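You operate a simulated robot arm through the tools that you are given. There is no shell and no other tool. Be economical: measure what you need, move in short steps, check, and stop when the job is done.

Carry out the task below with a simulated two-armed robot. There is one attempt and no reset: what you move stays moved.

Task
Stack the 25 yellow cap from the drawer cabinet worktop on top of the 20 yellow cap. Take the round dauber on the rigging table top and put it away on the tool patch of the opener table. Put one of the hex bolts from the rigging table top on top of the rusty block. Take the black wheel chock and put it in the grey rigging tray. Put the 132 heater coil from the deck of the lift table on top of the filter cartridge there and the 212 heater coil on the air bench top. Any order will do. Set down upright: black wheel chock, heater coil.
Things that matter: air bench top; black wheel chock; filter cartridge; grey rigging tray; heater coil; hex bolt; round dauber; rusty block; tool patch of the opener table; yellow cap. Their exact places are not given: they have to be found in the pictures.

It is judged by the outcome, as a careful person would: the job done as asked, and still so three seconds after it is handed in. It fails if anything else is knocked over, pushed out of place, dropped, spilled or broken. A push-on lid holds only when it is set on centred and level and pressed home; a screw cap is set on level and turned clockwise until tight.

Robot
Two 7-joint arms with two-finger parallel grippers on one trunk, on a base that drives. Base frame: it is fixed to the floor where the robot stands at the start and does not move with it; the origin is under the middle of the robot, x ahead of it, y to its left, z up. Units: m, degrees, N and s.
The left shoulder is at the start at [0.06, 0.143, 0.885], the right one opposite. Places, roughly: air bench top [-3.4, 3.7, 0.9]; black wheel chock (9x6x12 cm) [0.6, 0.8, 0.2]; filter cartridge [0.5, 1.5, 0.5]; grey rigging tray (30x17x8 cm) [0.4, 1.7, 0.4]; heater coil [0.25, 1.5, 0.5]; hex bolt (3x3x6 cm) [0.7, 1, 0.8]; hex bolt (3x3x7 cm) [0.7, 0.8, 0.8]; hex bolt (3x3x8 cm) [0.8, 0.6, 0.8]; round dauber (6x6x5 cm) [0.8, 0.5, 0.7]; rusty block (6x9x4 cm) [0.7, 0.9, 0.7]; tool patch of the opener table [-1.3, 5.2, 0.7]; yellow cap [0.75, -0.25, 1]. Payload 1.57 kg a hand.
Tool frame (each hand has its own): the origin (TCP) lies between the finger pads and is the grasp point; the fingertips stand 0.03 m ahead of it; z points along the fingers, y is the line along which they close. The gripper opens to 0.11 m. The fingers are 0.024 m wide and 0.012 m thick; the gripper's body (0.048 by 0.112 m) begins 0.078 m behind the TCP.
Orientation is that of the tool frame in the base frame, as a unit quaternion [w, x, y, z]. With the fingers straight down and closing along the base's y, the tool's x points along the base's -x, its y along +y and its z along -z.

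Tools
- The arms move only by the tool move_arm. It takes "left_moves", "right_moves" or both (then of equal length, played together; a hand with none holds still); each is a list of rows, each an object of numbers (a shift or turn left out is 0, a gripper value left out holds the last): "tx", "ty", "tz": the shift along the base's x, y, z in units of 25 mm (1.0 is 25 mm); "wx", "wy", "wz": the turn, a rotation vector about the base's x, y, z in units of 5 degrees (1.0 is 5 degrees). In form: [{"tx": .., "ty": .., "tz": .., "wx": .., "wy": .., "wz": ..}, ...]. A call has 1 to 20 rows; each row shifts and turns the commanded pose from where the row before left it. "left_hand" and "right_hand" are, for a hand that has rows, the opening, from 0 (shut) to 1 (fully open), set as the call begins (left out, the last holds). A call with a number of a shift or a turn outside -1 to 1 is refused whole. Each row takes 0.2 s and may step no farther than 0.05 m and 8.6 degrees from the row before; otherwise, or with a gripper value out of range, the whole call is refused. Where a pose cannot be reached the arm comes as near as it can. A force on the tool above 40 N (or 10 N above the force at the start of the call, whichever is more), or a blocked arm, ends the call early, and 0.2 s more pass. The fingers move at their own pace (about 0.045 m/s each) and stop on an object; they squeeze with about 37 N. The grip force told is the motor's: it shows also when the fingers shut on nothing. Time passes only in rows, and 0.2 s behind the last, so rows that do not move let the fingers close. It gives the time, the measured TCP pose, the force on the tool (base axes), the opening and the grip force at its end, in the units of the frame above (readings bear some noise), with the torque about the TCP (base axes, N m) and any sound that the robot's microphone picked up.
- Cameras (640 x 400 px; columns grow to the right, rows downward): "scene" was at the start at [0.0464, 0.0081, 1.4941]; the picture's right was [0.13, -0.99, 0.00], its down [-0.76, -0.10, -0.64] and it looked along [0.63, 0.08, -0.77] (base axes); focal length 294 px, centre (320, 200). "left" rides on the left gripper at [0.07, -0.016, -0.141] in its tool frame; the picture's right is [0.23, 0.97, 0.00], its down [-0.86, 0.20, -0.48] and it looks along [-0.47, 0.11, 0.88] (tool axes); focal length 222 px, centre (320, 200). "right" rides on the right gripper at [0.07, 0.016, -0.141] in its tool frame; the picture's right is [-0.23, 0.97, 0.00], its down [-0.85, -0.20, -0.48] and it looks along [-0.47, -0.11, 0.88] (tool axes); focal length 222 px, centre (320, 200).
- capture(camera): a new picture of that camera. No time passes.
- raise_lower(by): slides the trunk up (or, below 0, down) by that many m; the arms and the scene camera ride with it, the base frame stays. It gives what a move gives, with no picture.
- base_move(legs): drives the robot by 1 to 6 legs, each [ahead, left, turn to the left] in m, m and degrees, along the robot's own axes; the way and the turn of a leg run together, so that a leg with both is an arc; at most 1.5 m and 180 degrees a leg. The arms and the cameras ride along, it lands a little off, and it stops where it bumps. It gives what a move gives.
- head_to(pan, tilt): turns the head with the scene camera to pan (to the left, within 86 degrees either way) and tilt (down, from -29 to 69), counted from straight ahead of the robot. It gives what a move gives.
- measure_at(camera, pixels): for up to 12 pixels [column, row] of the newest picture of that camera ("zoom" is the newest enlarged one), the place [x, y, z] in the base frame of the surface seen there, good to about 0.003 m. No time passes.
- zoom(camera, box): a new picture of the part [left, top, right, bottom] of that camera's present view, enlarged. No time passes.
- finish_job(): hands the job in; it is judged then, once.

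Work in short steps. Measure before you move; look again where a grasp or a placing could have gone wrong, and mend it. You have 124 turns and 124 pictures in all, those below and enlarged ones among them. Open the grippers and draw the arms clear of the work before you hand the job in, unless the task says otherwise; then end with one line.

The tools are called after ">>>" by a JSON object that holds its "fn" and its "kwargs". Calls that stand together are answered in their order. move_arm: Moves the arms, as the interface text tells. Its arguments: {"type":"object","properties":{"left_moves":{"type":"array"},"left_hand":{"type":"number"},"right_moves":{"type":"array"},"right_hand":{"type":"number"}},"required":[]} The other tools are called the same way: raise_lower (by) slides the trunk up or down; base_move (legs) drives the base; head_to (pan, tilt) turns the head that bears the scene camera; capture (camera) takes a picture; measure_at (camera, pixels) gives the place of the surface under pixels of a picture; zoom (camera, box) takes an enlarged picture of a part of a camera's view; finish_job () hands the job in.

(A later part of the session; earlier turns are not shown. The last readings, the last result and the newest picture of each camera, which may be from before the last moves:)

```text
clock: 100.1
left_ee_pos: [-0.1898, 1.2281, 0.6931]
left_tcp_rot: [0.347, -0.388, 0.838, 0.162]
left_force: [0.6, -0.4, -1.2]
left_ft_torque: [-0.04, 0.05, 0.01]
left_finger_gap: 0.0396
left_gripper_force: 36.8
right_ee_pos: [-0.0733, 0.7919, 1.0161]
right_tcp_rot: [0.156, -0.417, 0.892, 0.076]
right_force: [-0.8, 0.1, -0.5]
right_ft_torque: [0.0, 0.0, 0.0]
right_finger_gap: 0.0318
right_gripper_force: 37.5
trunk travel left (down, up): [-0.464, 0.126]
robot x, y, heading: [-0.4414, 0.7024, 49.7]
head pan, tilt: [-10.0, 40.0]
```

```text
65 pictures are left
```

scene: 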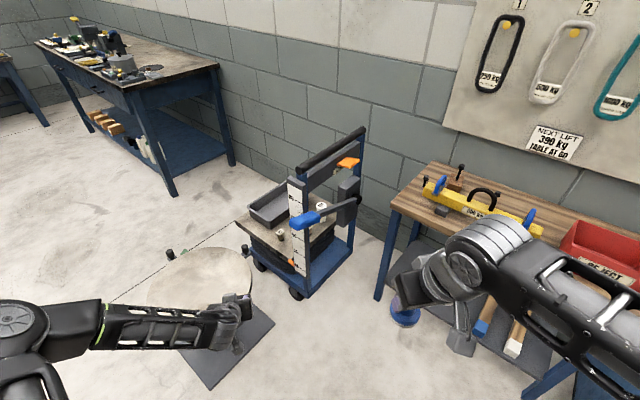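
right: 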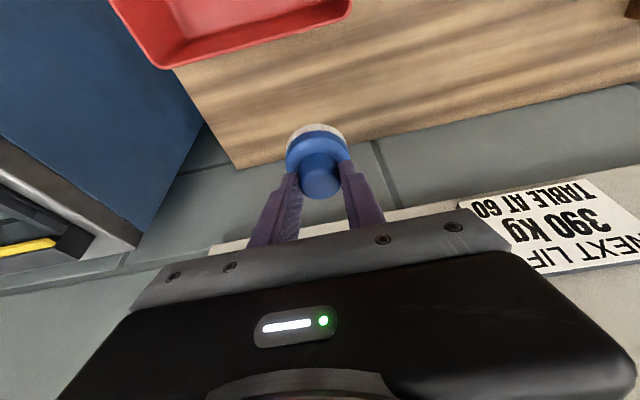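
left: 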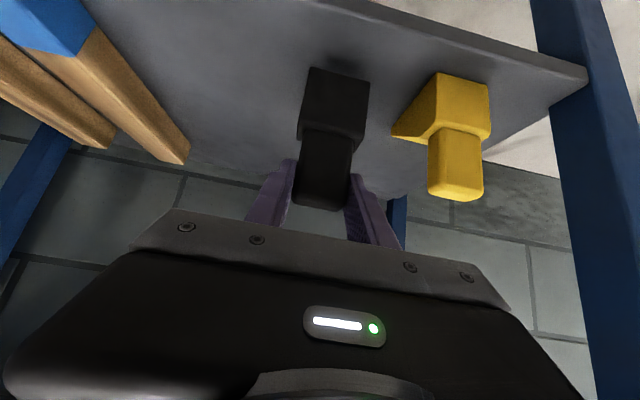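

Now the cart is clearly visible. I zoom and measure key points.

>>> {"fn": "zoom", "kwargs": {"camera": "scene", "box": [225, 120, 385, 305]}}

>>> {"fn": "measure_at", "kwargs": {"camera": "scene", "pixels": [[265, 208], [280, 235], [320, 205], [293, 237], [305, 220], [305, 165], [360, 130], [298, 185], [240, 225], [300, 292], [247, 205], [285, 185]]}}

```text
2.16 times, centred on (305, 212) of scene
```

zoom: 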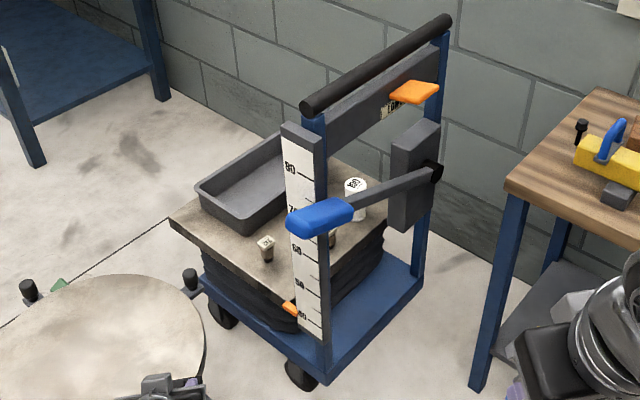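

```text
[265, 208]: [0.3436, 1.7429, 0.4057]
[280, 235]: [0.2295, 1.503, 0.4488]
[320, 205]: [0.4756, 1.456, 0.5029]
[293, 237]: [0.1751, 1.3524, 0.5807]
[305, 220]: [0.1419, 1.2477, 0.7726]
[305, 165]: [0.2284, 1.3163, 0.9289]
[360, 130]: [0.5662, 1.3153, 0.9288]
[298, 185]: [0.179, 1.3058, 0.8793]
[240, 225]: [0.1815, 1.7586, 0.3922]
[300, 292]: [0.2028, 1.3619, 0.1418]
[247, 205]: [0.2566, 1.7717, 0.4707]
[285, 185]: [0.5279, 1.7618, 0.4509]
```

The lift table: tray ≈(0.35,1.74), filter ≈(0.476,1.456, top 0.503), a coil at (0.23,1.503). Best access is from its far (+y) end. I measure the bench beyond and the round table to plan the drive.

>>> {"fn": "measure_at", "kwargs": {"camera": "scene", "pixels": [[172, 192], [134, 92], [217, 65], [233, 163], [38, 125], [150, 290], [168, 252], [210, 385], [272, 322], [55, 230], [200, 260], [245, 222]]}}

>>> {"fn": "head_to", "kwargs": {"pan": 45, "tilt": 25}}

>>> {"fn": "capture", "kwargs": {"camera": "scene"}}

```text
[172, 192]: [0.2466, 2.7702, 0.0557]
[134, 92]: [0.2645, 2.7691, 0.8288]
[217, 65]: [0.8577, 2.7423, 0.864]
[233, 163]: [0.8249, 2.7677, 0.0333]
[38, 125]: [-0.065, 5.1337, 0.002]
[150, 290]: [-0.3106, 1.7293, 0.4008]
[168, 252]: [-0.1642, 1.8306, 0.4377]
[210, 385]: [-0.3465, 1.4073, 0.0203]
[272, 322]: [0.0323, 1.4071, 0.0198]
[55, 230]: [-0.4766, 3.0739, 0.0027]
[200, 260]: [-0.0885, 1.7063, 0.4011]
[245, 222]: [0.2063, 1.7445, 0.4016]
```

```text
clock: 101.4
left_ee_pos: [-0.1886, 1.2288, 0.6929]
left_tcp_rot: [0.346, -0.388, 0.839, 0.162]
left_force: [0.1, -0.2, -2.2]
left_ft_torque: [-0.02, 0.03, -0.02]
left_finger_gap: 0.0397
left_gripper_force: 37.1
right_ee_pos: [-0.0739, 0.7909, 1.017]
right_tcp_rot: [0.156, -0.417, 0.892, 0.076]
right_force: [0.0, 0.4, -1.3]
right_ft_torque: [0.01, 0.02, 0.02]
right_finger_gap: 0.0319
right_gripper_force: 36.9
trunk travel left (down, up): [-0.464, 0.126]
robot x, y, heading: [-0.4399, 0.7026, 49.7]
head pan, tilt: [45.0, 25.0]
```

```text
63 pictures are left
```

scene: 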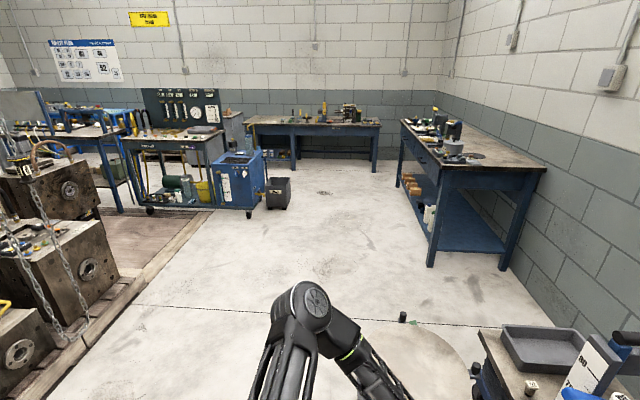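

The gap between lift table end (y≈1.85) and bench (y≈2.77) is wide enough. I drive around the round table's west side, turn to face -y, and slide in to about (0.15,2.3).

>>> {"fn": "base_move", "kwargs": {"legs": [[-0.063, 0.615, 0], [0.954, 0.809, 0], [0, 0, -139.7], [0, 0.7, 0]]}}

>>> {"fn": "head_to", "kwargs": {"pan": 0, "tilt": 45}}

>>> {"fn": "capture", "kwargs": {"camera": "scene"}}

```text
clock: 120.1
left_ee_pos: [-0.1124, 1.7511, 0.6936]
left_tcp_rot: [0.27, 0.656, 0.65, -0.271]
left_force: [0.7, -0.2, -2.2]
left_ft_torque: [0.01, 0.0, 0.02]
left_finger_gap: 0.0396
left_gripper_force: 37.0
right_ee_pos: [-0.4813, 2.0139, 1.017]
right_tcp_rot: [0.124, 0.697, 0.696, -0.121]
right_force: [-0.8, 0.9, -0.4]
right_ft_torque: [0.02, 0.02, -0.01]
right_finger_gap: 0.0319
right_gripper_force: 36.8
trunk travel left (down, up): [-0.464, 0.126]
robot x, y, heading: [-0.2541, 2.3165, -90.5]
head pan, tilt: [45.0, 25.0]
```

```text
clock: 121.2
left_ee_pos: [-0.112, 1.7503, 0.6923]
left_tcp_rot: [0.27, 0.656, 0.65, -0.271]
left_force: [-0.6, -0.6, -1.5]
left_ft_torque: [0.06, 0.02, 0.01]
left_finger_gap: 0.0395
left_gripper_force: 36.5
right_ee_pos: [-0.4826, 2.0145, 1.0153]
right_tcp_rot: [0.125, 0.696, 0.697, -0.121]
right_force: [-0.3, 0.5, -0.7]
right_ft_torque: [-0.02, 0.02, -0.02]
right_finger_gap: 0.032
right_gripper_force: 36.8
trunk travel left (down, up): [-0.464, 0.126]
robot x, y, heading: [-0.2585, 2.3161, -90.6]
head pan, tilt: [0.0, 45.0]
```

```text
62 pictures are left
```

scene: 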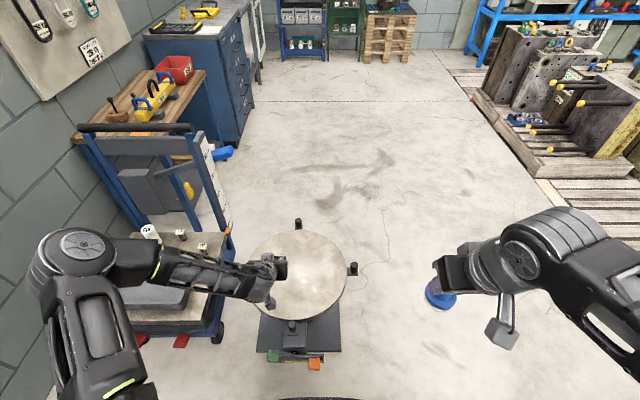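

There are red pedals at the lift table's end near (180,341) and pedals under the round table. I measure those so the base stays clear, plus the items on the deck.

>>> {"fn": "measure_at", "kwargs": {"camera": "scene", "pixels": [[180, 343], [140, 342], [215, 338], [313, 364], [272, 357], [148, 231], [181, 235], [203, 246], [205, 320], [130, 325], [310, 350]]}}

>>> {"fn": "zoom", "kwargs": {"camera": "scene", "box": [110, 190, 270, 350]}}

```text
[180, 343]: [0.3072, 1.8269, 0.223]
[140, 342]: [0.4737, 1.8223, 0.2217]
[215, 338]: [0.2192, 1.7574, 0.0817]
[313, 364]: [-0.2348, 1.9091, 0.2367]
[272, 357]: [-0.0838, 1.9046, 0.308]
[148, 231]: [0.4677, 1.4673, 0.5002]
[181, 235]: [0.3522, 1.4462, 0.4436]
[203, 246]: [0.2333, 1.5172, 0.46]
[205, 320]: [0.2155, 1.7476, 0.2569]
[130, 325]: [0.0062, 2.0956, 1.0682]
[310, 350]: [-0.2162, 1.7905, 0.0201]
```

```text
2.50 times, centred on (190, 270) of scene
```

zoom: 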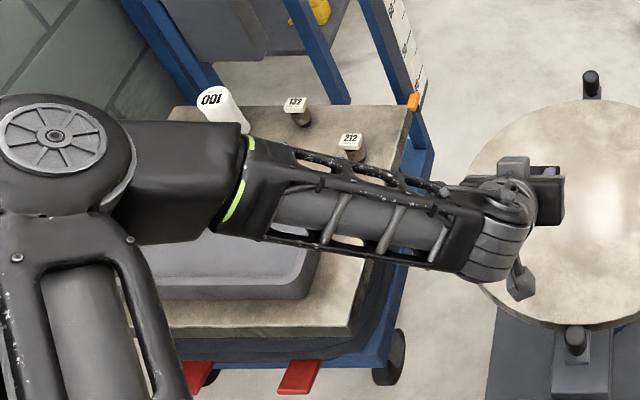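

Coils: 132 at (0.352,1.446), 212 at (0.233,1.515); filter "100" at (0.468,1.467). I slide left 0.47 so the chock hangs over the tray and look with both cameras.

>>> {"fn": "base_move", "kwargs": {"legs": [[0, 0.47, 0.6]]}}

>>> {"fn": "capture", "kwargs": {"camera": "scene"}}

>>> {"fn": "capture", "kwargs": {"camera": "left"}}

```text
clock: 124.0
left_ee_pos: [0.356, 1.7491, 0.6922]
left_tcp_rot: [0.271, 0.655, 0.652, -0.271]
left_force: [-0.4, 0.3, -2.2]
left_ft_torque: [0.04, 0.0, -0.01]
left_finger_gap: 0.0398
left_gripper_force: 37.5
right_ee_pos: [-0.0144, 2.0095, 1.0162]
right_tcp_rot: [0.125, 0.695, 0.698, -0.121]
right_force: [-0.3, 0.1, -1.0]
right_ft_torque: [0.01, 0.01, 0.0]
right_finger_gap: 0.0319
right_gripper_force: 36.7
trunk travel left (down, up): [-0.464, 0.126]
robot x, y, heading: [0.2118, 2.3174, -90.3]
head pan, tilt: [0.0, 45.0]
```

```text
60 pictures are left
```

scene: 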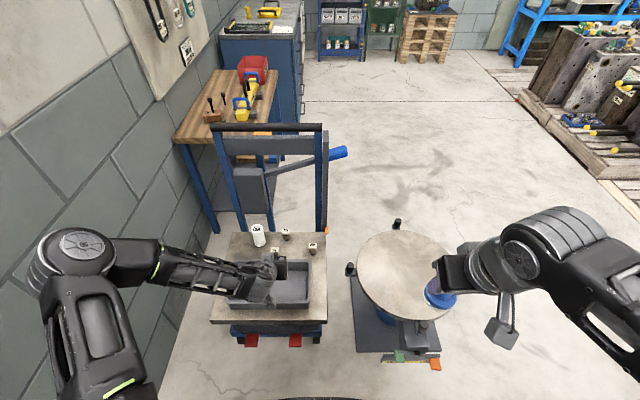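

```text
59 pictures are left
```

left: 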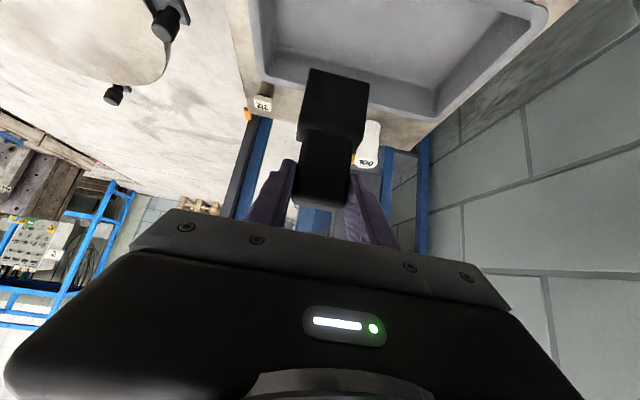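

I see the tray. I zoom on the deck in the scene and measure the tray's corners.

>>> {"fn": "zoom", "kwargs": {"camera": "scene", "box": [200, 210, 340, 350]}}

>>> {"fn": "measure_at", "kwargs": {"camera": "scene", "pixels": [[290, 264], [309, 264], [310, 302], [230, 304], [270, 302], [285, 285], [298, 275], [257, 228], [286, 232], [275, 250], [312, 246], [250, 292]]}}

>>> {"fn": "measure_at", "kwargs": {"camera": "left", "pixels": [[275, 75], [440, 95], [420, 105], [290, 82], [380, 30], [262, 20], [335, 180], [336, 100], [365, 158], [262, 104], [520, 30]]}}

```text
2.86 times, centred on (270, 280) of scene
```

zoom: 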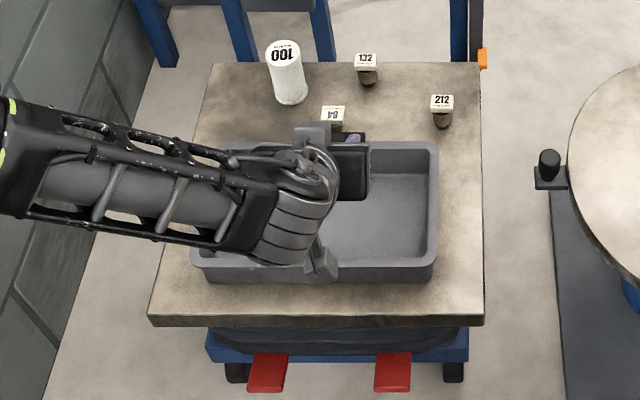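

```text
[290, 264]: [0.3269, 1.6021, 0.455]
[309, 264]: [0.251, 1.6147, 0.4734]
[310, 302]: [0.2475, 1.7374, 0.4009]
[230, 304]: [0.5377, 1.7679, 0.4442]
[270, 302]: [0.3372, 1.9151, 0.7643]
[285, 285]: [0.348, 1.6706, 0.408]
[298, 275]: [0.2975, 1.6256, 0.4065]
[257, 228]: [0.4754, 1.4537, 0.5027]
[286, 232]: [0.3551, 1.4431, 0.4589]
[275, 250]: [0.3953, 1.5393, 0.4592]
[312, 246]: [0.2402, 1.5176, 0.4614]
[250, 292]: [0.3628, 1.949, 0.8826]
```

```text
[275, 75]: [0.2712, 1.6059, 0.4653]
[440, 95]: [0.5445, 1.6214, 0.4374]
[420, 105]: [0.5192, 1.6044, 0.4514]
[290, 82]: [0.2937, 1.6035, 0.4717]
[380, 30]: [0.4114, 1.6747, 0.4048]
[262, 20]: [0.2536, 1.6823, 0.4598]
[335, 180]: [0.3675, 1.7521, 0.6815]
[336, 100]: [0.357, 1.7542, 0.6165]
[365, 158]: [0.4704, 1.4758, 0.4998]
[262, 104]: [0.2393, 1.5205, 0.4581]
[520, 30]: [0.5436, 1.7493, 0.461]
```

Tray inside: x 0.25–0.54, y 1.61–1.76, floor 0.406. I shift the TCP to (0.388,1.720) and lower the trunk 0.165.

>>> {"fn": "move_arm", "kwargs": {"left_moves": [{"tx": 0.65, "ty": -0.6}, {"tx": 0.65, "ty": -0.6}, {}]}}

>>> {"fn": "raise_lower", "kwargs": {"by": -0.165}}

>>> {"fn": "capture", "kwargs": {"camera": "left"}}

>>> {"fn": "capture", "kwargs": {"camera": "scene"}}

```text
clock: 124.8
left_ee_pos: [0.3894, 1.7181, 0.693]
left_tcp_rot: [0.271, 0.654, 0.652, -0.27]
left_force: [-0.8, 0.5, -1.9]
left_ft_torque: [0.09, 0.03, 0.04]
left_finger_gap: 0.0394
left_gripper_force: 37.3
right_ee_pos: [-0.0139, 2.0091, 1.0156]
right_tcp_rot: [0.125, 0.695, 0.698, -0.121]
right_force: [0.9, -0.4, -0.1]
right_ft_torque: [0.02, 0.0, 0.04]
right_finger_gap: 0.032
right_gripper_force: 37.3
trunk travel left (down, up): [-0.464, 0.126]
robot x, y, heading: [0.2075, 2.3145, -89.9]
head pan, tilt: [0.0, 45.0]
```

```text
clock: 126.7
left_ee_pos: [0.3888, 1.7195, 0.5285]
left_tcp_rot: [0.271, 0.654, 0.652, -0.269]
left_force: [0.2, -0.2, -1.1]
left_ft_torque: [0.07, 0.01, -0.02]
left_finger_gap: 0.0398
left_gripper_force: 36.6
right_ee_pos: [-0.0147, 2.0099, 0.8522]
right_tcp_rot: [0.124, 0.695, 0.698, -0.121]
right_force: [-0.4, 0.0, -0.2]
right_ft_torque: [-0.02, 0.0, -0.02]
right_finger_gap: 0.0316
right_gripper_force: 37.1
trunk travel left (down, up): [-0.299, 0.291]
robot x, y, heading: [0.2092, 2.3165, -90.2]
head pan, tilt: [0.0, 45.0]
```

```text
57 pictures are left
```

left: 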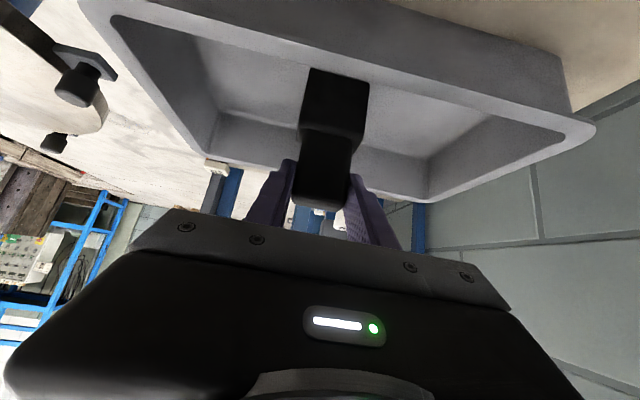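

```text
56 pictures are left
```

scene: 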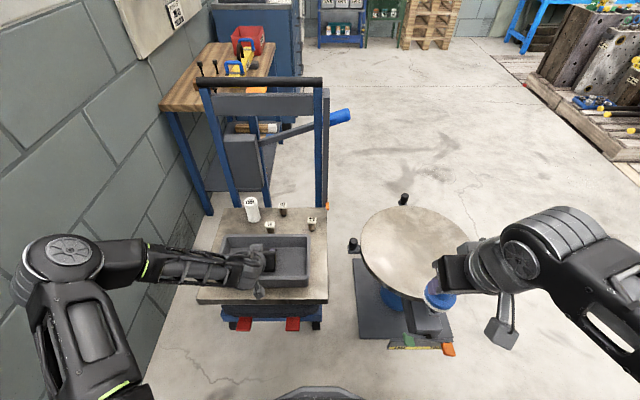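

The chock is inside the tray walls. I lower 0.018 more, stepwise.

>>> {"fn": "move_arm", "kwargs": {"left_moves": [{"tz": -0.4}, {"tz": -0.25}, {"tz": -0.1}, {}]}}

>>> {"fn": "move_arm", "kwargs": {"left_moves": [{"tz": -0.08}, {}]}}

```text
clock: 127.7
left_ee_pos: [0.3885, 1.7189, 0.5095]
left_tcp_rot: [0.271, 0.655, 0.651, -0.271]
left_force: [0.9, 0.4, -2.5]
left_ft_torque: [0.04, 0.02, 0.01]
left_finger_gap: 0.0396
left_gripper_force: 37.6
right_ee_pos: [-0.0139, 2.0092, 0.8509]
right_tcp_rot: [0.124, 0.695, 0.698, -0.121]
right_force: [0.2, 0.5, -0.9]
right_ft_torque: [0.03, 0.0, 0.02]
right_finger_gap: 0.0319
right_gripper_force: 37.5
trunk travel left (down, up): [-0.299, 0.291]
robot x, y, heading: [0.2116, 2.3137, -90.1]
head pan, tilt: [0.0, 45.0]
```

```text
clock: 128.3
left_ee_pos: [0.3895, 1.7188, 0.5075]
left_tcp_rot: [0.271, 0.654, 0.652, -0.27]
left_force: [-1.5, 0.6, -1.1]
left_ft_torque: [0.03, 0.03, -0.02]
left_finger_gap: 0.0396
left_gripper_force: 37.0
right_ee_pos: [-0.0143, 2.0104, 0.8522]
right_tcp_rot: [0.125, 0.695, 0.698, -0.121]
right_force: [0.6, -0.1, -0.8]
right_ft_torque: [0.01, 0.0, 0.02]
right_finger_gap: 0.0318
right_gripper_force: 37.0
trunk travel left (down, up): [-0.299, 0.291]
robot x, y, heading: [0.208, 2.3154, -90.2]
head pan, tilt: [0.0, 45.0]
```

Not touching yet; another couple of small steps.

>>> {"fn": "move_arm", "kwargs": {"left_moves": [{"tz": -0.08}, {}]}}

>>> {"fn": "move_arm", "kwargs": {"left_moves": [{"tz": -0.06}, {}]}}

```text
clock: 128.9
left_ee_pos: [0.3892, 1.7178, 0.5065]
left_tcp_rot: [0.271, 0.655, 0.652, -0.271]
left_force: [0.6, 7.8, 9.7]
left_ft_torque: [-0.24, 0.21, -0.12]
left_finger_gap: 0.0396
left_gripper_force: 37.0
right_ee_pos: [-0.0135, 2.0097, 0.8518]
right_tcp_rot: [0.125, 0.695, 0.698, -0.12]
right_force: [-1.1, -0.2, -1.3]
right_ft_torque: [-0.01, -0.02, 0.02]
right_finger_gap: 0.0318
right_gripper_force: 37.1
trunk travel left (down, up): [-0.299, 0.291]
robot x, y, heading: [0.2088, 2.3165, -90.0]
head pan, tilt: [0.0, 45.0]
```

```text
clock: 129.5
left_ee_pos: [0.3884, 1.718, 0.5071]
left_tcp_rot: [0.272, 0.654, 0.651, -0.272]
left_force: [2.0, 10.7, 25.8]
left_ft_torque: [0.53, 0.29, -0.04]
left_finger_gap: 0.0398
left_gripper_force: 36.7
right_ee_pos: [-0.0145, 2.0121, 0.8534]
right_tcp_rot: [0.125, 0.695, 0.698, -0.121]
right_force: [0.3, 0.4, 0.1]
right_ft_torque: [0.02, -0.03, -0.02]
right_finger_gap: 0.0317
right_gripper_force: 37.1
trunk travel left (down, up): [-0.299, 0.291]
robot x, y, heading: [0.2091, 2.3161, -90.1]
head pan, tilt: [0.0, 45.0]
```

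The chock is set down. I open and withdraw up and back along the fingers, then look.

>>> {"fn": "move_arm", "kwargs": {"left_moves": [{"tz": 0.04}, {}, {}, {}, {"tz": 0.6, "ty": 0.3}, {"tz": 0.9, "ty": 0.5}, {"tz": 1, "ty": 0.5}, {"tz": 1}, {"tz": 1}, {"tz": 1}, {"tz": 1}], "left_hand": 0.75}}

>>> {"fn": "capture", "kwargs": {"camera": "left"}}

```text
clock: 131.9
left_ee_pos: [0.388, 1.7528, 0.6676]
left_tcp_rot: [0.271, 0.654, 0.653, -0.269]
left_force: [-0.1, 0.2, 0.6]
left_ft_torque: [-0.01, 0.02, 0.0]
left_finger_gap: 0.0828
left_gripper_force: 0.0
right_ee_pos: [-0.0144, 2.01, 0.8518]
right_tcp_rot: [0.124, 0.695, 0.698, -0.121]
right_force: [-0.6, -0.3, -0.1]
right_ft_torque: [-0.02, 0.02, 0.02]
right_finger_gap: 0.0318
right_gripper_force: 36.9
trunk travel left (down, up): [-0.299, 0.291]
robot x, y, heading: [0.2125, 2.3166, -90.1]
head pan, tilt: [0.0, 45.0]
```

```text
55 pictures are left
```

left: 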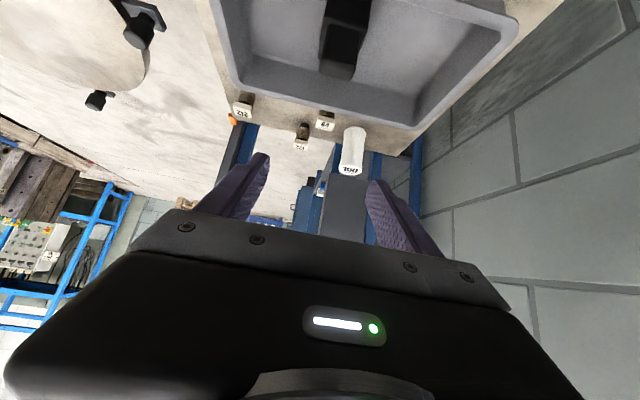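

The chock stands in the tray. For coil 132 I need to be closer: I drive ahead 0.13 (base front stays ~5 cm off the pedals), reduce the tilt to 35°, and reach out above the coils.

>>> {"fn": "base_move", "kwargs": {"legs": [[0.13, 0, 0]]}}

>>> {"fn": "move_arm", "kwargs": {"left_moves": [{"wx": 1, "ty": -0.5}, {"wx": 1, "ty": -1}, {"ty": -1, "tx": -0.3}, {"ty": -1, "tx": -0.3}, {"ty": -1, "tx": -0.4}, {"ty": -1, "tx": -0.3}, {"ty": -0.5, "tz": -1}, {"tz": -1}, {"tz": -1}, {}], "left_hand": 0.5}}

>>> {"fn": "capture", "kwargs": {"camera": "left"}}

>>> {"fn": "capture", "kwargs": {"camera": "scene"}}

```text
clock: 133.2
left_ee_pos: [0.3889, 1.622, 0.6679]
left_tcp_rot: [0.271, 0.655, 0.652, -0.27]
left_force: [0.8, -0.1, 0.1]
left_ft_torque: [0.02, 0.0, -0.04]
left_finger_gap: 0.0824
left_gripper_force: 0.2
right_ee_pos: [-0.0145, 1.8789, 0.8504]
right_tcp_rot: [0.125, 0.695, 0.698, -0.121]
right_force: [-0.7, 0.6, -0.4]
right_ft_torque: [0.02, -0.02, 0.02]
right_finger_gap: 0.0317
right_gripper_force: 37.4
trunk travel left (down, up): [-0.299, 0.291]
robot x, y, heading: [0.2113, 2.1858, -90.4]
head pan, tilt: [0.0, 45.0]
```

```text
clock: 135.4
left_ee_pos: [0.3558, 1.4714, 0.5915]
left_tcp_rot: [0.213, 0.676, 0.673, -0.212]
left_force: [-0.5, -0.1, 1.4]
left_ft_torque: [0.01, 0.0, 0.01]
left_finger_gap: 0.055
left_gripper_force: 0.0
right_ee_pos: [-0.0151, 1.8795, 0.8497]
right_tcp_rot: [0.125, 0.695, 0.698, -0.12]
right_force: [0.2, -0.1, -0.7]
right_ft_torque: [0.06, 0.02, -0.03]
right_finger_gap: 0.0315
right_gripper_force: 36.9
trunk travel left (down, up): [-0.299, 0.291]
robot x, y, heading: [0.2075, 2.1852, -90.4]
head pan, tilt: [0.0, 45.0]
```

```text
54 pictures are left
```

left: 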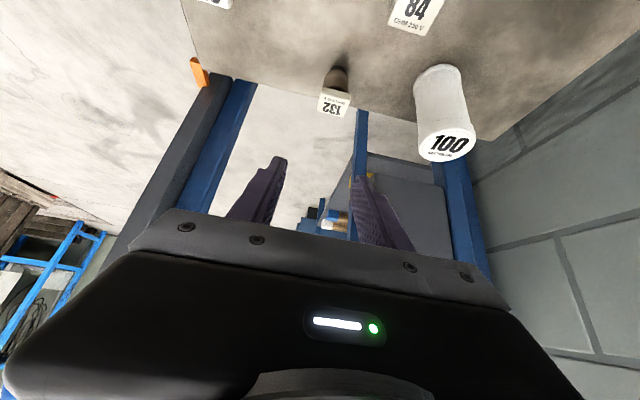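

```text
53 pictures are left
```

scene: 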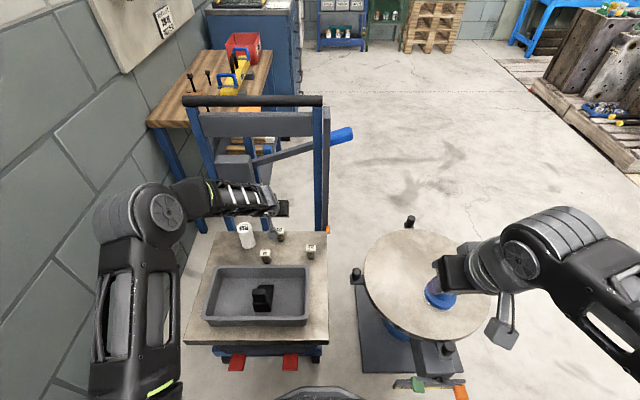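

Reach is fine. I zoom in on coil 132 and the filter in the left camera and measure.

>>> {"fn": "zoom", "kwargs": {"camera": "left", "box": [300, 50, 500, 175]}}

>>> {"fn": "measure_at", "kwargs": {"camera": "left", "pixels": [[333, 103], [321, 97], [346, 102], [320, 108], [344, 114], [337, 75], [446, 146], [420, 150], [474, 143], [442, 132], [448, 159], [415, 15]]}}

```text
3.20 times, centred on (400, 112) of left
```

zoom: 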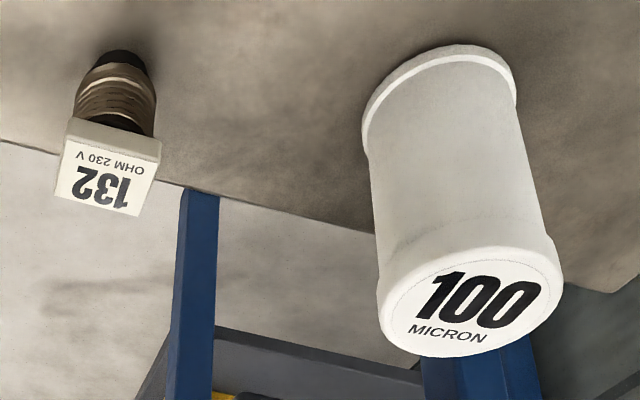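

```text
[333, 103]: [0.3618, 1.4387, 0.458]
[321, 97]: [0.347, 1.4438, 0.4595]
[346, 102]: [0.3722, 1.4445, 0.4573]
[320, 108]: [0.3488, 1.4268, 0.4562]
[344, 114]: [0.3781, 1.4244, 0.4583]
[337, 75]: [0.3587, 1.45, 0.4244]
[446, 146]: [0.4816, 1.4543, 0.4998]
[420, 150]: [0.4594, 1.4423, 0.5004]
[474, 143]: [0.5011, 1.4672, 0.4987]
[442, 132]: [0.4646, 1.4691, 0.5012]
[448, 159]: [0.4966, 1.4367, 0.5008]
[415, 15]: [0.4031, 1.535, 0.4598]
```

Coil 132 head centre ≈ (0.360,1.438), top 0.458; filter centre ≈ (0.480,1.456), top 0.500. I lower over the coil's head.

>>> {"fn": "move_arm", "kwargs": {"left_moves": [{"tx": 0.18, "ty": -0.6}, {"ty": -0.54, "tz": -1}, {"tz": -1}, {"tz": -1}, {"tz": -1}, {"tz": -1}, {}]}}

>>> {"fn": "capture", "kwargs": {"camera": "left"}}

```text
clock: 137.0
left_ee_pos: [0.3614, 1.4433, 0.4684]
left_tcp_rot: [0.212, 0.676, 0.673, -0.212]
left_force: [0.2, -0.4, 0.3]
left_ft_torque: [0.01, 0.02, 0.01]
left_finger_gap: 0.0549
left_gripper_force: 0.0
right_ee_pos: [-0.0154, 1.8796, 0.8519]
right_tcp_rot: [0.125, 0.695, 0.698, -0.121]
right_force: [0.0, -0.7, -0.8]
right_ft_torque: [0.01, 0.02, 0.05]
right_finger_gap: 0.0317
right_gripper_force: 37.1
trunk travel left (down, up): [-0.299, 0.291]
robot x, y, heading: [0.2078, 2.1851, -89.9]
head pan, tilt: [0.0, 45.0]
```

```text
51 pictures are left
```

left: 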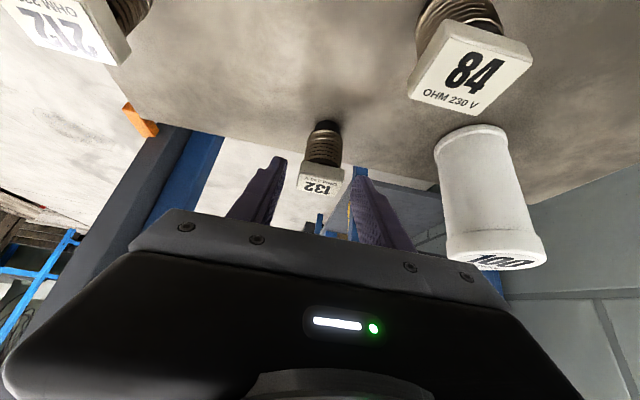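

Head is centred between the fingers. I lower 12 mm more, close and lift.

>>> {"fn": "move_arm", "kwargs": {"left_moves": [{"tz": -0.5}, {}]}}

>>> {"fn": "move_arm", "kwargs": {"left_moves": [{}, {}, {}, {}, {"tz": 0.5}, {"tz": 1}, {"tz": 1}, {"tz": 1}, {}], "left_hand": 0}}

>>> {"fn": "capture", "kwargs": {"camera": "left"}}

```text
clock: 137.6
left_ee_pos: [0.3608, 1.4432, 0.4554]
left_tcp_rot: [0.214, 0.675, 0.674, -0.211]
left_force: [-0.2, -0.3, 0.5]
left_ft_torque: [0.02, -0.03, 0.03]
left_finger_gap: 0.0553
left_gripper_force: 0.1
right_ee_pos: [-0.0146, 1.8804, 0.8525]
right_tcp_rot: [0.125, 0.695, 0.697, -0.121]
right_force: [0.1, -0.8, -0.3]
right_ft_torque: [-0.02, 0.0, 0.0]
right_finger_gap: 0.032
right_gripper_force: 37.1
trunk travel left (down, up): [-0.299, 0.291]
robot x, y, heading: [0.2093, 2.1862, -90.4]
head pan, tilt: [0.0, 45.0]
```

```text
clock: 139.6
left_ee_pos: [0.3592, 1.4436, 0.5449]
left_tcp_rot: [0.213, 0.675, 0.674, -0.211]
left_force: [-0.3, 0.4, -0.8]
left_ft_torque: [0.02, 0.01, 0.03]
left_finger_gap: 0.0336
left_gripper_force: 36.9
right_ee_pos: [-0.0144, 1.8803, 0.8522]
right_tcp_rot: [0.124, 0.695, 0.698, -0.121]
right_force: [0.3, 0.1, -1.7]
right_ft_torque: [-0.01, 0.02, -0.02]
right_finger_gap: 0.0316
right_gripper_force: 36.8
trunk travel left (down, up): [-0.299, 0.291]
robot x, y, heading: [0.2095, 2.1848, -89.8]
head pan, tilt: [0.0, 45.0]
```

```text
50 pictures are left
```

left: 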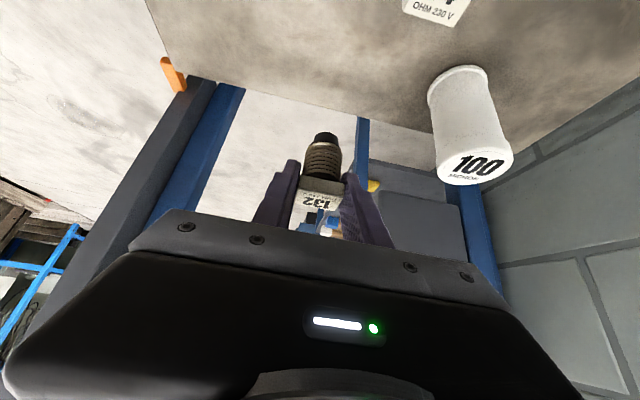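

Held. I measure the held coil and the filter in this picture for the relative offset.

>>> {"fn": "measure_at", "kwargs": {"camera": "left", "pixels": [[321, 200], [308, 196], [336, 200], [323, 160], [325, 138], [309, 160], [337, 160], [477, 166], [440, 172], [512, 159], [472, 153], [482, 180]]}}

>>> {"fn": "zoom", "kwargs": {"camera": "left", "box": [280, 60, 530, 216]}}

```text
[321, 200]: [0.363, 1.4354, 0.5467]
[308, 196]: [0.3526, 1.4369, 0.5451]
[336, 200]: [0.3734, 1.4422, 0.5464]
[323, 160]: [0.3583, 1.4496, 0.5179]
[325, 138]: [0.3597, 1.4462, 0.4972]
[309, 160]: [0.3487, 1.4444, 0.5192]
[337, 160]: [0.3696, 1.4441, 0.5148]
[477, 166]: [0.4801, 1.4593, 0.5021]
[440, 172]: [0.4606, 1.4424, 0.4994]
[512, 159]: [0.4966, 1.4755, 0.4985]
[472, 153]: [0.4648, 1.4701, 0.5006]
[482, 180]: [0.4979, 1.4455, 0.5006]
```

```text
2.56 times, centred on (405, 138) of left
```

zoom: 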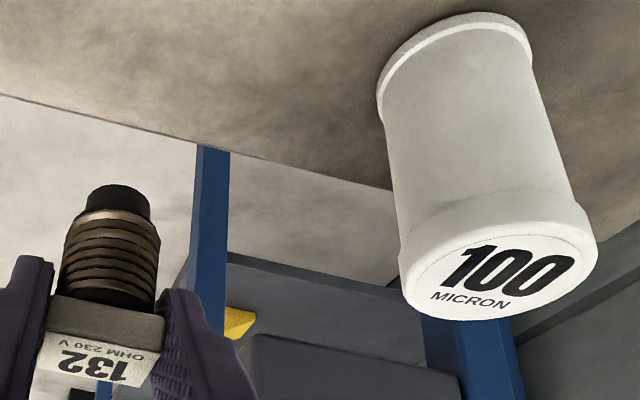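

Filter centre ≈ (0.479,1.458); coil axis ≈ (0.3605,1.4375). I raise 0.045 and shift (+0.1185,+0.0205).

>>> {"fn": "move_arm", "kwargs": {"left_moves": [{"tz": 1}, {"tz": 0.8}, {"tx": 1}, {"tx": 1, "ty": 0.4}, {"tx": 1, "ty": 0.42}, {"tx": 1}, {"tx": 0.74}, {}, {}]}}

>>> {"fn": "capture", "kwargs": {"camera": "left"}}

>>> {"fn": "zoom", "kwargs": {"camera": "scene", "box": [180, 180, 340, 280]}}

```text
clock: 141.6
left_ee_pos: [0.4778, 1.4631, 0.5903]
left_tcp_rot: [0.213, 0.676, 0.673, -0.212]
left_force: [-0.8, -0.3, -0.4]
left_ft_torque: [0.01, 0.03, 0.01]
left_finger_gap: 0.0334
left_gripper_force: 36.9
right_ee_pos: [-0.0143, 1.8786, 0.8501]
right_tcp_rot: [0.125, 0.695, 0.698, -0.12]
right_force: [0.2, -0.4, -0.5]
right_ft_torque: [0.03, -0.03, 0.0]
right_finger_gap: 0.0316
right_gripper_force: 37.0
trunk travel left (down, up): [-0.299, 0.291]
robot x, y, heading: [0.2077, 2.1809, -90.2]
head pan, tilt: [0.0, 45.0]
```

```text
48 pictures are left
```

left: 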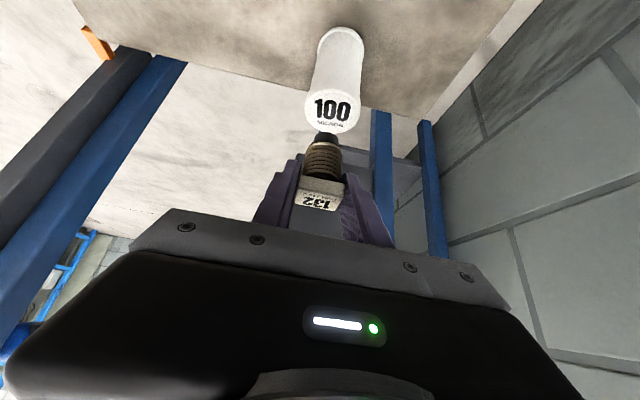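

```text
4.00 times, centred on (260, 230) of scene
```

zoom: 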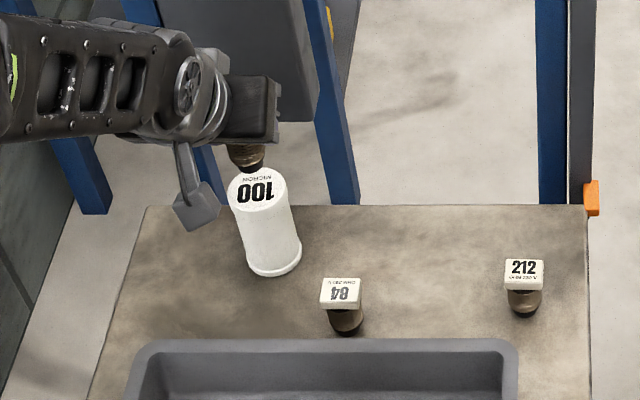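

I measure again to confirm the alignment.

>>> {"fn": "measure_at", "kwargs": {"camera": "left", "pixels": [[332, 112], [308, 108], [357, 108], [333, 92], [331, 128], [325, 137], [325, 160], [320, 200], [308, 197], [335, 202]]}}

```text
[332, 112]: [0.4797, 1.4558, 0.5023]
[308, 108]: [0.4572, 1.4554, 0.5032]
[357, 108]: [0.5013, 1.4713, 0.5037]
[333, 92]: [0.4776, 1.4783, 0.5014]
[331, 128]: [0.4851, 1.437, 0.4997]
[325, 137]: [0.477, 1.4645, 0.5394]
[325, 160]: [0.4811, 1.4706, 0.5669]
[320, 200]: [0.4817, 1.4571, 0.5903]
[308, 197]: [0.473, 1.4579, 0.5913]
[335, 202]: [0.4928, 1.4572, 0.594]
```

Aligned within ~2 mm. I lower ~0.024 and then in small steps.

>>> {"fn": "move_arm", "kwargs": {"left_moves": [{"tz": -0.5}, {"tz": -0.35}, {"tz": -0.1}, {}]}}

>>> {"fn": "move_arm", "kwargs": {"left_moves": [{"tz": -0.06}, {}]}}

```text
clock: 142.6
left_ee_pos: [0.4793, 1.464, 0.5655]
left_tcp_rot: [0.213, 0.676, 0.672, -0.213]
left_force: [1.0, -0.8, -0.4]
left_ft_torque: [0.01, -0.02, 0.02]
left_finger_gap: 0.0334
left_gripper_force: 36.3
right_ee_pos: [-0.0166, 1.8809, 0.8517]
right_tcp_rot: [0.125, 0.695, 0.698, -0.121]
right_force: [-0.3, 0.2, -1.4]
right_ft_torque: [-0.01, 0.01, 0.02]
right_finger_gap: 0.0319
right_gripper_force: 37.5
trunk travel left (down, up): [-0.299, 0.291]
robot x, y, heading: [0.2046, 2.1867, -90.3]
head pan, tilt: [0.0, 45.0]
```

```text
clock: 143.2
left_ee_pos: [0.4779, 1.4635, 0.5641]
left_tcp_rot: [0.212, 0.676, 0.673, -0.213]
left_force: [-0.6, -0.4, -0.5]
left_ft_torque: [0.01, 0.0, 0.02]
left_finger_gap: 0.0336
left_gripper_force: 37.2
right_ee_pos: [-0.0144, 1.8788, 0.8505]
right_tcp_rot: [0.124, 0.695, 0.698, -0.12]
right_force: [0.1, 0.4, -0.6]
right_ft_torque: [0.01, 0.03, -0.01]
right_finger_gap: 0.032
right_gripper_force: 36.6
trunk travel left (down, up): [-0.299, 0.291]
robot x, y, heading: [0.2082, 2.1871, -90.1]
head pan, tilt: [0.0, 45.0]
```

Still no contact; continue in small steps.

>>> {"fn": "move_arm", "kwargs": {"left_moves": [{"tz": -0.06}, {}]}}

>>> {"fn": "move_arm", "kwargs": {"left_moves": [{"tz": -0.06}, {}]}}

```text
clock: 143.8
left_ee_pos: [0.4792, 1.4632, 0.5615]
left_tcp_rot: [0.213, 0.676, 0.673, -0.212]
left_force: [-0.1, -0.7, -0.9]
left_ft_torque: [-0.05, 0.0, -0.01]
left_finger_gap: 0.0336
left_gripper_force: 36.7
right_ee_pos: [-0.014, 1.8793, 0.8517]
right_tcp_rot: [0.125, 0.695, 0.698, -0.121]
right_force: [0.3, 0.3, -0.2]
right_ft_torque: [0.01, -0.03, -0.01]
right_finger_gap: 0.0317
right_gripper_force: 37.5
trunk travel left (down, up): [-0.299, 0.291]
robot x, y, heading: [0.2109, 2.1846, -90.0]
head pan, tilt: [0.0, 45.0]
```

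```text
clock: 144.4
left_ee_pos: [0.4787, 1.463, 0.56]
left_tcp_rot: [0.212, 0.676, 0.673, -0.213]
left_force: [-0.5, 0.4, -0.1]
left_ft_torque: [-0.02, 0.02, 0.0]
left_finger_gap: 0.0334
left_gripper_force: 37.3
right_ee_pos: [-0.014, 1.8788, 0.8509]
right_tcp_rot: [0.124, 0.695, 0.698, -0.121]
right_force: [0.2, -0.3, -0.6]
right_ft_torque: [0.03, 0.0, 0.0]
right_finger_gap: 0.0321
right_gripper_force: 37.4
trunk travel left (down, up): [-0.299, 0.291]
robot x, y, heading: [0.2092, 2.1855, -90.2]
head pan, tilt: [0.0, 45.0]
```

Close by estimate; I look before going further.

>>> {"fn": "zoom", "kwargs": {"camera": "left", "box": [270, 30, 400, 220]}}

>>> {"fn": "move_arm", "kwargs": {"left_moves": [{"tz": -0.05}, {}]}}

```text
2.11 times, centred on (335, 125) of left
```

zoom: 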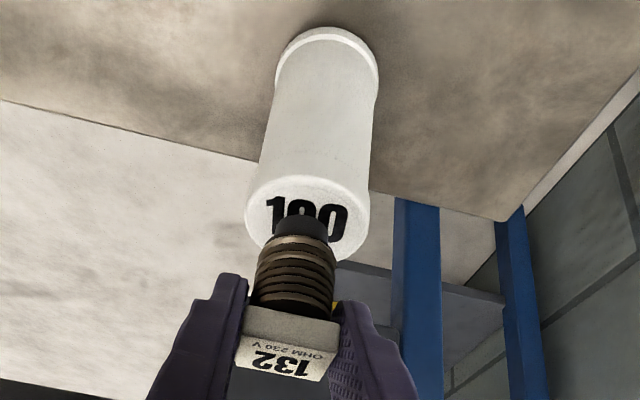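

```text
clock: 145.0
left_ee_pos: [0.4803, 1.4626, 0.5586]
left_tcp_rot: [0.213, 0.676, 0.673, -0.213]
left_force: [-0.4, 0.6, -0.8]
left_ft_torque: [0.01, 0.0, 0.0]
left_finger_gap: 0.0337
left_gripper_force: 36.7
right_ee_pos: [-0.0148, 1.8789, 0.8515]
right_tcp_rot: [0.125, 0.695, 0.698, -0.121]
right_force: [-0.5, -0.8, -0.7]
right_ft_torque: [0.04, -0.01, 0.03]
right_finger_gap: 0.0316
right_gripper_force: 37.1
trunk travel left (down, up): [-0.299, 0.291]
robot x, y, heading: [0.2097, 2.1853, -90.2]
head pan, tilt: [0.0, 45.0]
```

Tip appears near the centre of the filter top. I continue in 1.5 mm steps until contact.

>>> {"fn": "move_arm", "kwargs": {"left_moves": [{"tz": -0.06}, {}]}}

>>> {"fn": "move_arm", "kwargs": {"left_moves": [{"tz": -0.06}, {}]}}

```text
clock: 145.6
left_ee_pos: [0.4794, 1.464, 0.5576]
left_tcp_rot: [0.213, 0.676, 0.673, -0.213]
left_force: [-0.7, 1.0, -1.7]
left_ft_torque: [0.02, 0.01, 0.0]
left_finger_gap: 0.0337
left_gripper_force: 36.5
right_ee_pos: [-0.0147, 1.8794, 0.8506]
right_tcp_rot: [0.124, 0.695, 0.698, -0.121]
right_force: [0.4, -0.5, -0.7]
right_ft_torque: [0.01, 0.01, 0.0]
right_finger_gap: 0.0318
right_gripper_force: 36.6
trunk travel left (down, up): [-0.299, 0.291]
robot x, y, heading: [0.211, 2.1839, -90.2]
head pan, tilt: [0.0, 45.0]
```

```text
clock: 146.2
left_ee_pos: [0.4789, 1.4631, 0.5558]
left_tcp_rot: [0.212, 0.676, 0.672, -0.213]
left_force: [0.2, 0.6, 0.1]
left_ft_torque: [0.01, 0.0, -0.01]
left_finger_gap: 0.0335
left_gripper_force: 37.2
right_ee_pos: [-0.0146, 1.8797, 0.8514]
right_tcp_rot: [0.125, 0.695, 0.697, -0.121]
right_force: [0.0, -0.5, -0.8]
right_ft_torque: [0.04, 0.02, -0.02]
right_finger_gap: 0.0317
right_gripper_force: 37.3
trunk travel left (down, up): [-0.299, 0.291]
robot x, y, heading: [0.2086, 2.1849, -90.2]
head pan, tilt: [0.0, 45.0]
```

>>> {"fn": "move_arm", "kwargs": {"left_moves": [{"tz": -0.05}, {}]}}

>>> {"fn": "move_arm", "kwargs": {"left_moves": [{"tz": -0.05}, {}]}}

```text
clock: 146.8
left_ee_pos: [0.479, 1.4634, 0.5559]
left_tcp_rot: [0.214, 0.675, 0.673, -0.213]
left_force: [-0.5, 0.4, 7.3]
left_ft_torque: [0.05, -0.05, 0.02]
left_finger_gap: 0.0335
left_gripper_force: 37.4
right_ee_pos: [-0.0132, 1.8802, 0.8505]
right_tcp_rot: [0.124, 0.695, 0.698, -0.121]
right_force: [-0.7, 0.2, -1.2]
right_ft_torque: [0.02, -0.01, -0.04]
right_finger_gap: 0.0319
right_gripper_force: 37.3
trunk travel left (down, up): [-0.299, 0.291]
robot x, y, heading: [0.2103, 2.1875, -90.3]
head pan, tilt: [0.0, 45.0]
```

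```text
clock: 147.4
left_ee_pos: [0.4792, 1.4636, 0.5554]
left_tcp_rot: [0.214, 0.675, 0.673, -0.213]
left_force: [0.6, 1.0, 14.9]
left_ft_torque: [0.03, -0.02, 0.01]
left_finger_gap: 0.0336
left_gripper_force: 37.3
right_ee_pos: [-0.0149, 1.882, 0.8512]
right_tcp_rot: [0.124, 0.696, 0.697, -0.121]
right_force: [0.3, -0.4, -0.9]
right_ft_torque: [0.01, -0.02, 0.01]
right_finger_gap: 0.0317
right_gripper_force: 37.4
trunk travel left (down, up): [-0.299, 0.291]
robot x, y, heading: [0.2114, 2.1821, -90.1]
head pan, tilt: [0.0, 45.0]
```

Contact made at low torque. I ease off 1 mm, open, and check before rising.

>>> {"fn": "move_arm", "kwargs": {"left_moves": [{"tz": 0.05}, {}]}}

>>> {"fn": "move_arm", "kwargs": {"left_moves": [{}, {}, {}, {"tz": 0.4}, {"tz": 1}, {"tz": 1}, {"tz": 1}, {"tz": 1}], "left_hand": 0.55}}

>>> {"fn": "capture", "kwargs": {"camera": "left"}}

```text
clock: 148.0
left_ee_pos: [0.4782, 1.4645, 0.5563]
left_tcp_rot: [0.214, 0.675, 0.673, -0.212]
left_force: [0.8, 0.1, 15.1]
left_ft_torque: [-0.11, -0.02, -0.01]
left_finger_gap: 0.0333
left_gripper_force: 37.0
right_ee_pos: [-0.0154, 1.8819, 0.8517]
right_tcp_rot: [0.124, 0.696, 0.697, -0.122]
right_force: [0.1, 0.4, -1.2]
right_ft_torque: [0.03, 0.01, -0.01]
right_finger_gap: 0.0318
right_gripper_force: 36.8
trunk travel left (down, up): [-0.299, 0.291]
robot x, y, heading: [0.2095, 2.1877, -90.2]
head pan, tilt: [0.0, 45.0]
```

```text
clock: 149.8
left_ee_pos: [0.4793, 1.4639, 0.6654]
left_tcp_rot: [0.212, 0.676, 0.673, -0.212]
left_force: [0.2, 1.1, -0.4]
left_ft_torque: [0.0, 0.01, 0.0]
left_finger_gap: 0.0606
left_gripper_force: 0.0
right_ee_pos: [-0.0146, 1.8795, 0.8509]
right_tcp_rot: [0.125, 0.695, 0.698, -0.121]
right_force: [0.4, 0.0, -0.4]
right_ft_torque: [-0.01, 0.02, 0.0]
right_finger_gap: 0.0319
right_gripper_force: 37.1
trunk travel left (down, up): [-0.299, 0.291]
robot x, y, heading: [0.2105, 2.1835, -90.3]
head pan, tilt: [0.0, 45.0]
```

```text
45 pictures are left
```

left: 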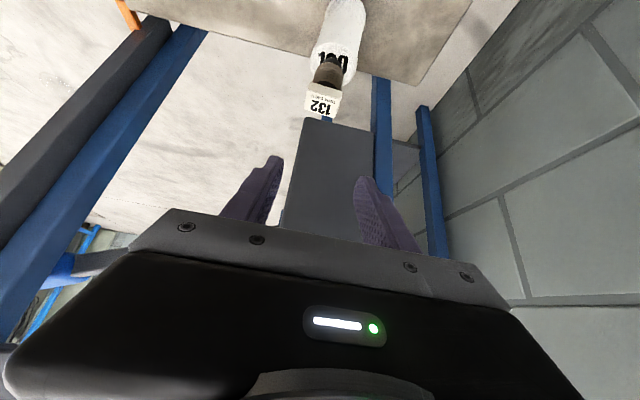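

Coil 132 stands on the filter. Next I move above coil 212 near (0.240,1.519).

>>> {"fn": "move_arm", "kwargs": {"left_moves": [{"tx": -1, "ty": 0.5}, {"tx": -1, "ty": 0.5}, {"tx": -1, "ty": 0.5}, {"tx": -1, "ty": 0.8}, {"tx": -1, "ty": 0.5}, {"tx": -1}, {"tx": -1}, {"tx": -1}, {"tx": -1}, {"tx": -0.55}, {"tz": -1}, {"tz": -1}, {"tz": -1}, {}], "left_hand": 0.5}}

>>> {"fn": "capture", "kwargs": {"camera": "left"}}

```text
clock: 152.8
left_ee_pos: [0.2406, 1.5346, 0.5916]
left_tcp_rot: [0.212, 0.676, 0.673, -0.213]
left_force: [-0.4, -0.4, 0.8]
left_ft_torque: [0.02, 0.01, -0.02]
left_finger_gap: 0.055
left_gripper_force: 0.0
right_ee_pos: [-0.0143, 1.88, 0.8507]
right_tcp_rot: [0.124, 0.696, 0.697, -0.122]
right_force: [-0.8, 0.2, -0.4]
right_ft_torque: [0.01, 0.01, -0.01]
right_finger_gap: 0.0321
right_gripper_force: 36.5
trunk travel left (down, up): [-0.299, 0.291]
robot x, y, heading: [0.2116, 2.1856, -90.3]
head pan, tilt: [0.0, 45.0]
```

```text
44 pictures are left
```

left: 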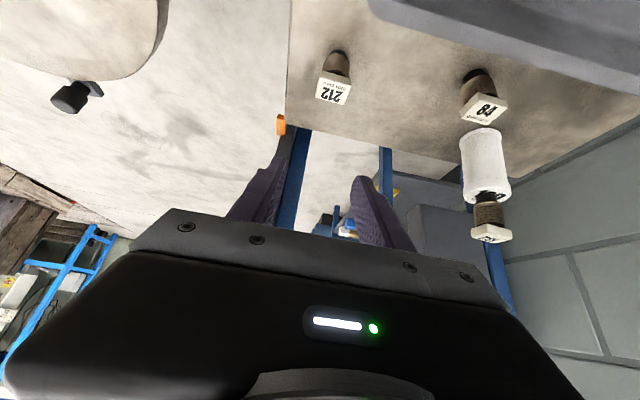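

I measure the head of coil 212 at (332,88).

>>> {"fn": "measure_at", "kwargs": {"camera": "left", "pixels": [[332, 88], [323, 78], [350, 85], [317, 96], [342, 103], [336, 65], [300, 80]]}}

>>> {"fn": "zoom", "kwargs": {"camera": "left", "box": [290, 40, 390, 115]}}

```text
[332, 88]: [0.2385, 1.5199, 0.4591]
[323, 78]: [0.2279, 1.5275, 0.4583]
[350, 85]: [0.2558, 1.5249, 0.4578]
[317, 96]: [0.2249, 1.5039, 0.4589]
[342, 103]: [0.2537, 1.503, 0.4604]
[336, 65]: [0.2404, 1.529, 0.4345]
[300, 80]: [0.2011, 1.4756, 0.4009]
```

```text
5.33 times, centred on (340, 78) of left
```

zoom: 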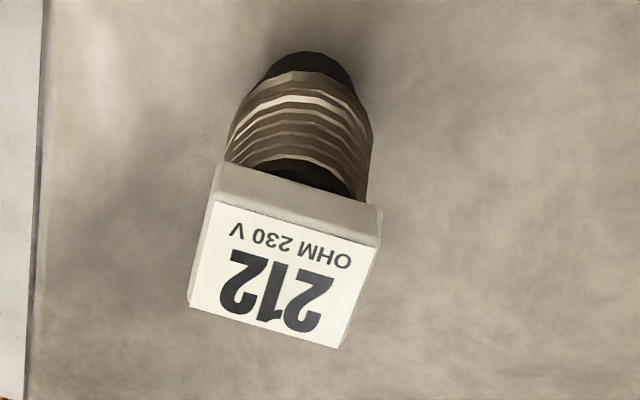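

Head centre ≈ (0.240,1.515). I lower to it and close.

>>> {"fn": "move_arm", "kwargs": {"left_moves": [{"ty": -0.58}, {"tz": -1}, {"tz": -1}, {"tz": -1}, {"tz": -1}, {"tz": -1}, {"tz": -0.42}, {}]}}

>>> {"fn": "capture", "kwargs": {"camera": "left"}}

```text
clock: 154.6
left_ee_pos: [0.2418, 1.519, 0.4546]
left_tcp_rot: [0.213, 0.676, 0.672, -0.214]
left_force: [-0.7, 0.1, 0.4]
left_ft_torque: [0.0, -0.03, 0.01]
left_finger_gap: 0.055
left_gripper_force: 0.0
right_ee_pos: [-0.0144, 1.8791, 0.8504]
right_tcp_rot: [0.125, 0.695, 0.698, -0.121]
right_force: [0.5, -0.4, -0.3]
right_ft_torque: [0.0, 0.03, -0.01]
right_finger_gap: 0.0318
right_gripper_force: 36.2
trunk travel left (down, up): [-0.299, 0.291]
robot x, y, heading: [0.2081, 2.1915, -90.3]
head pan, tilt: [0.0, 45.0]
```

```text
42 pictures are left
```

left: 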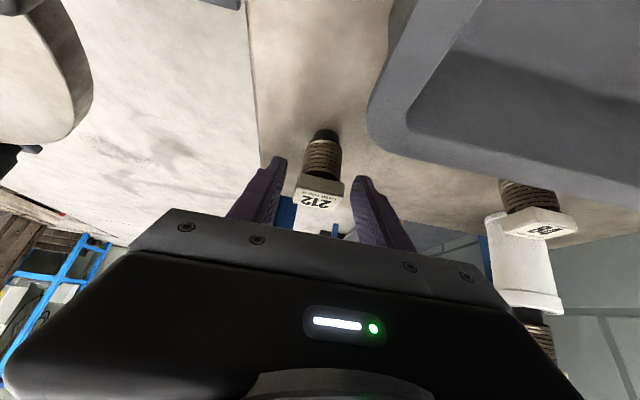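

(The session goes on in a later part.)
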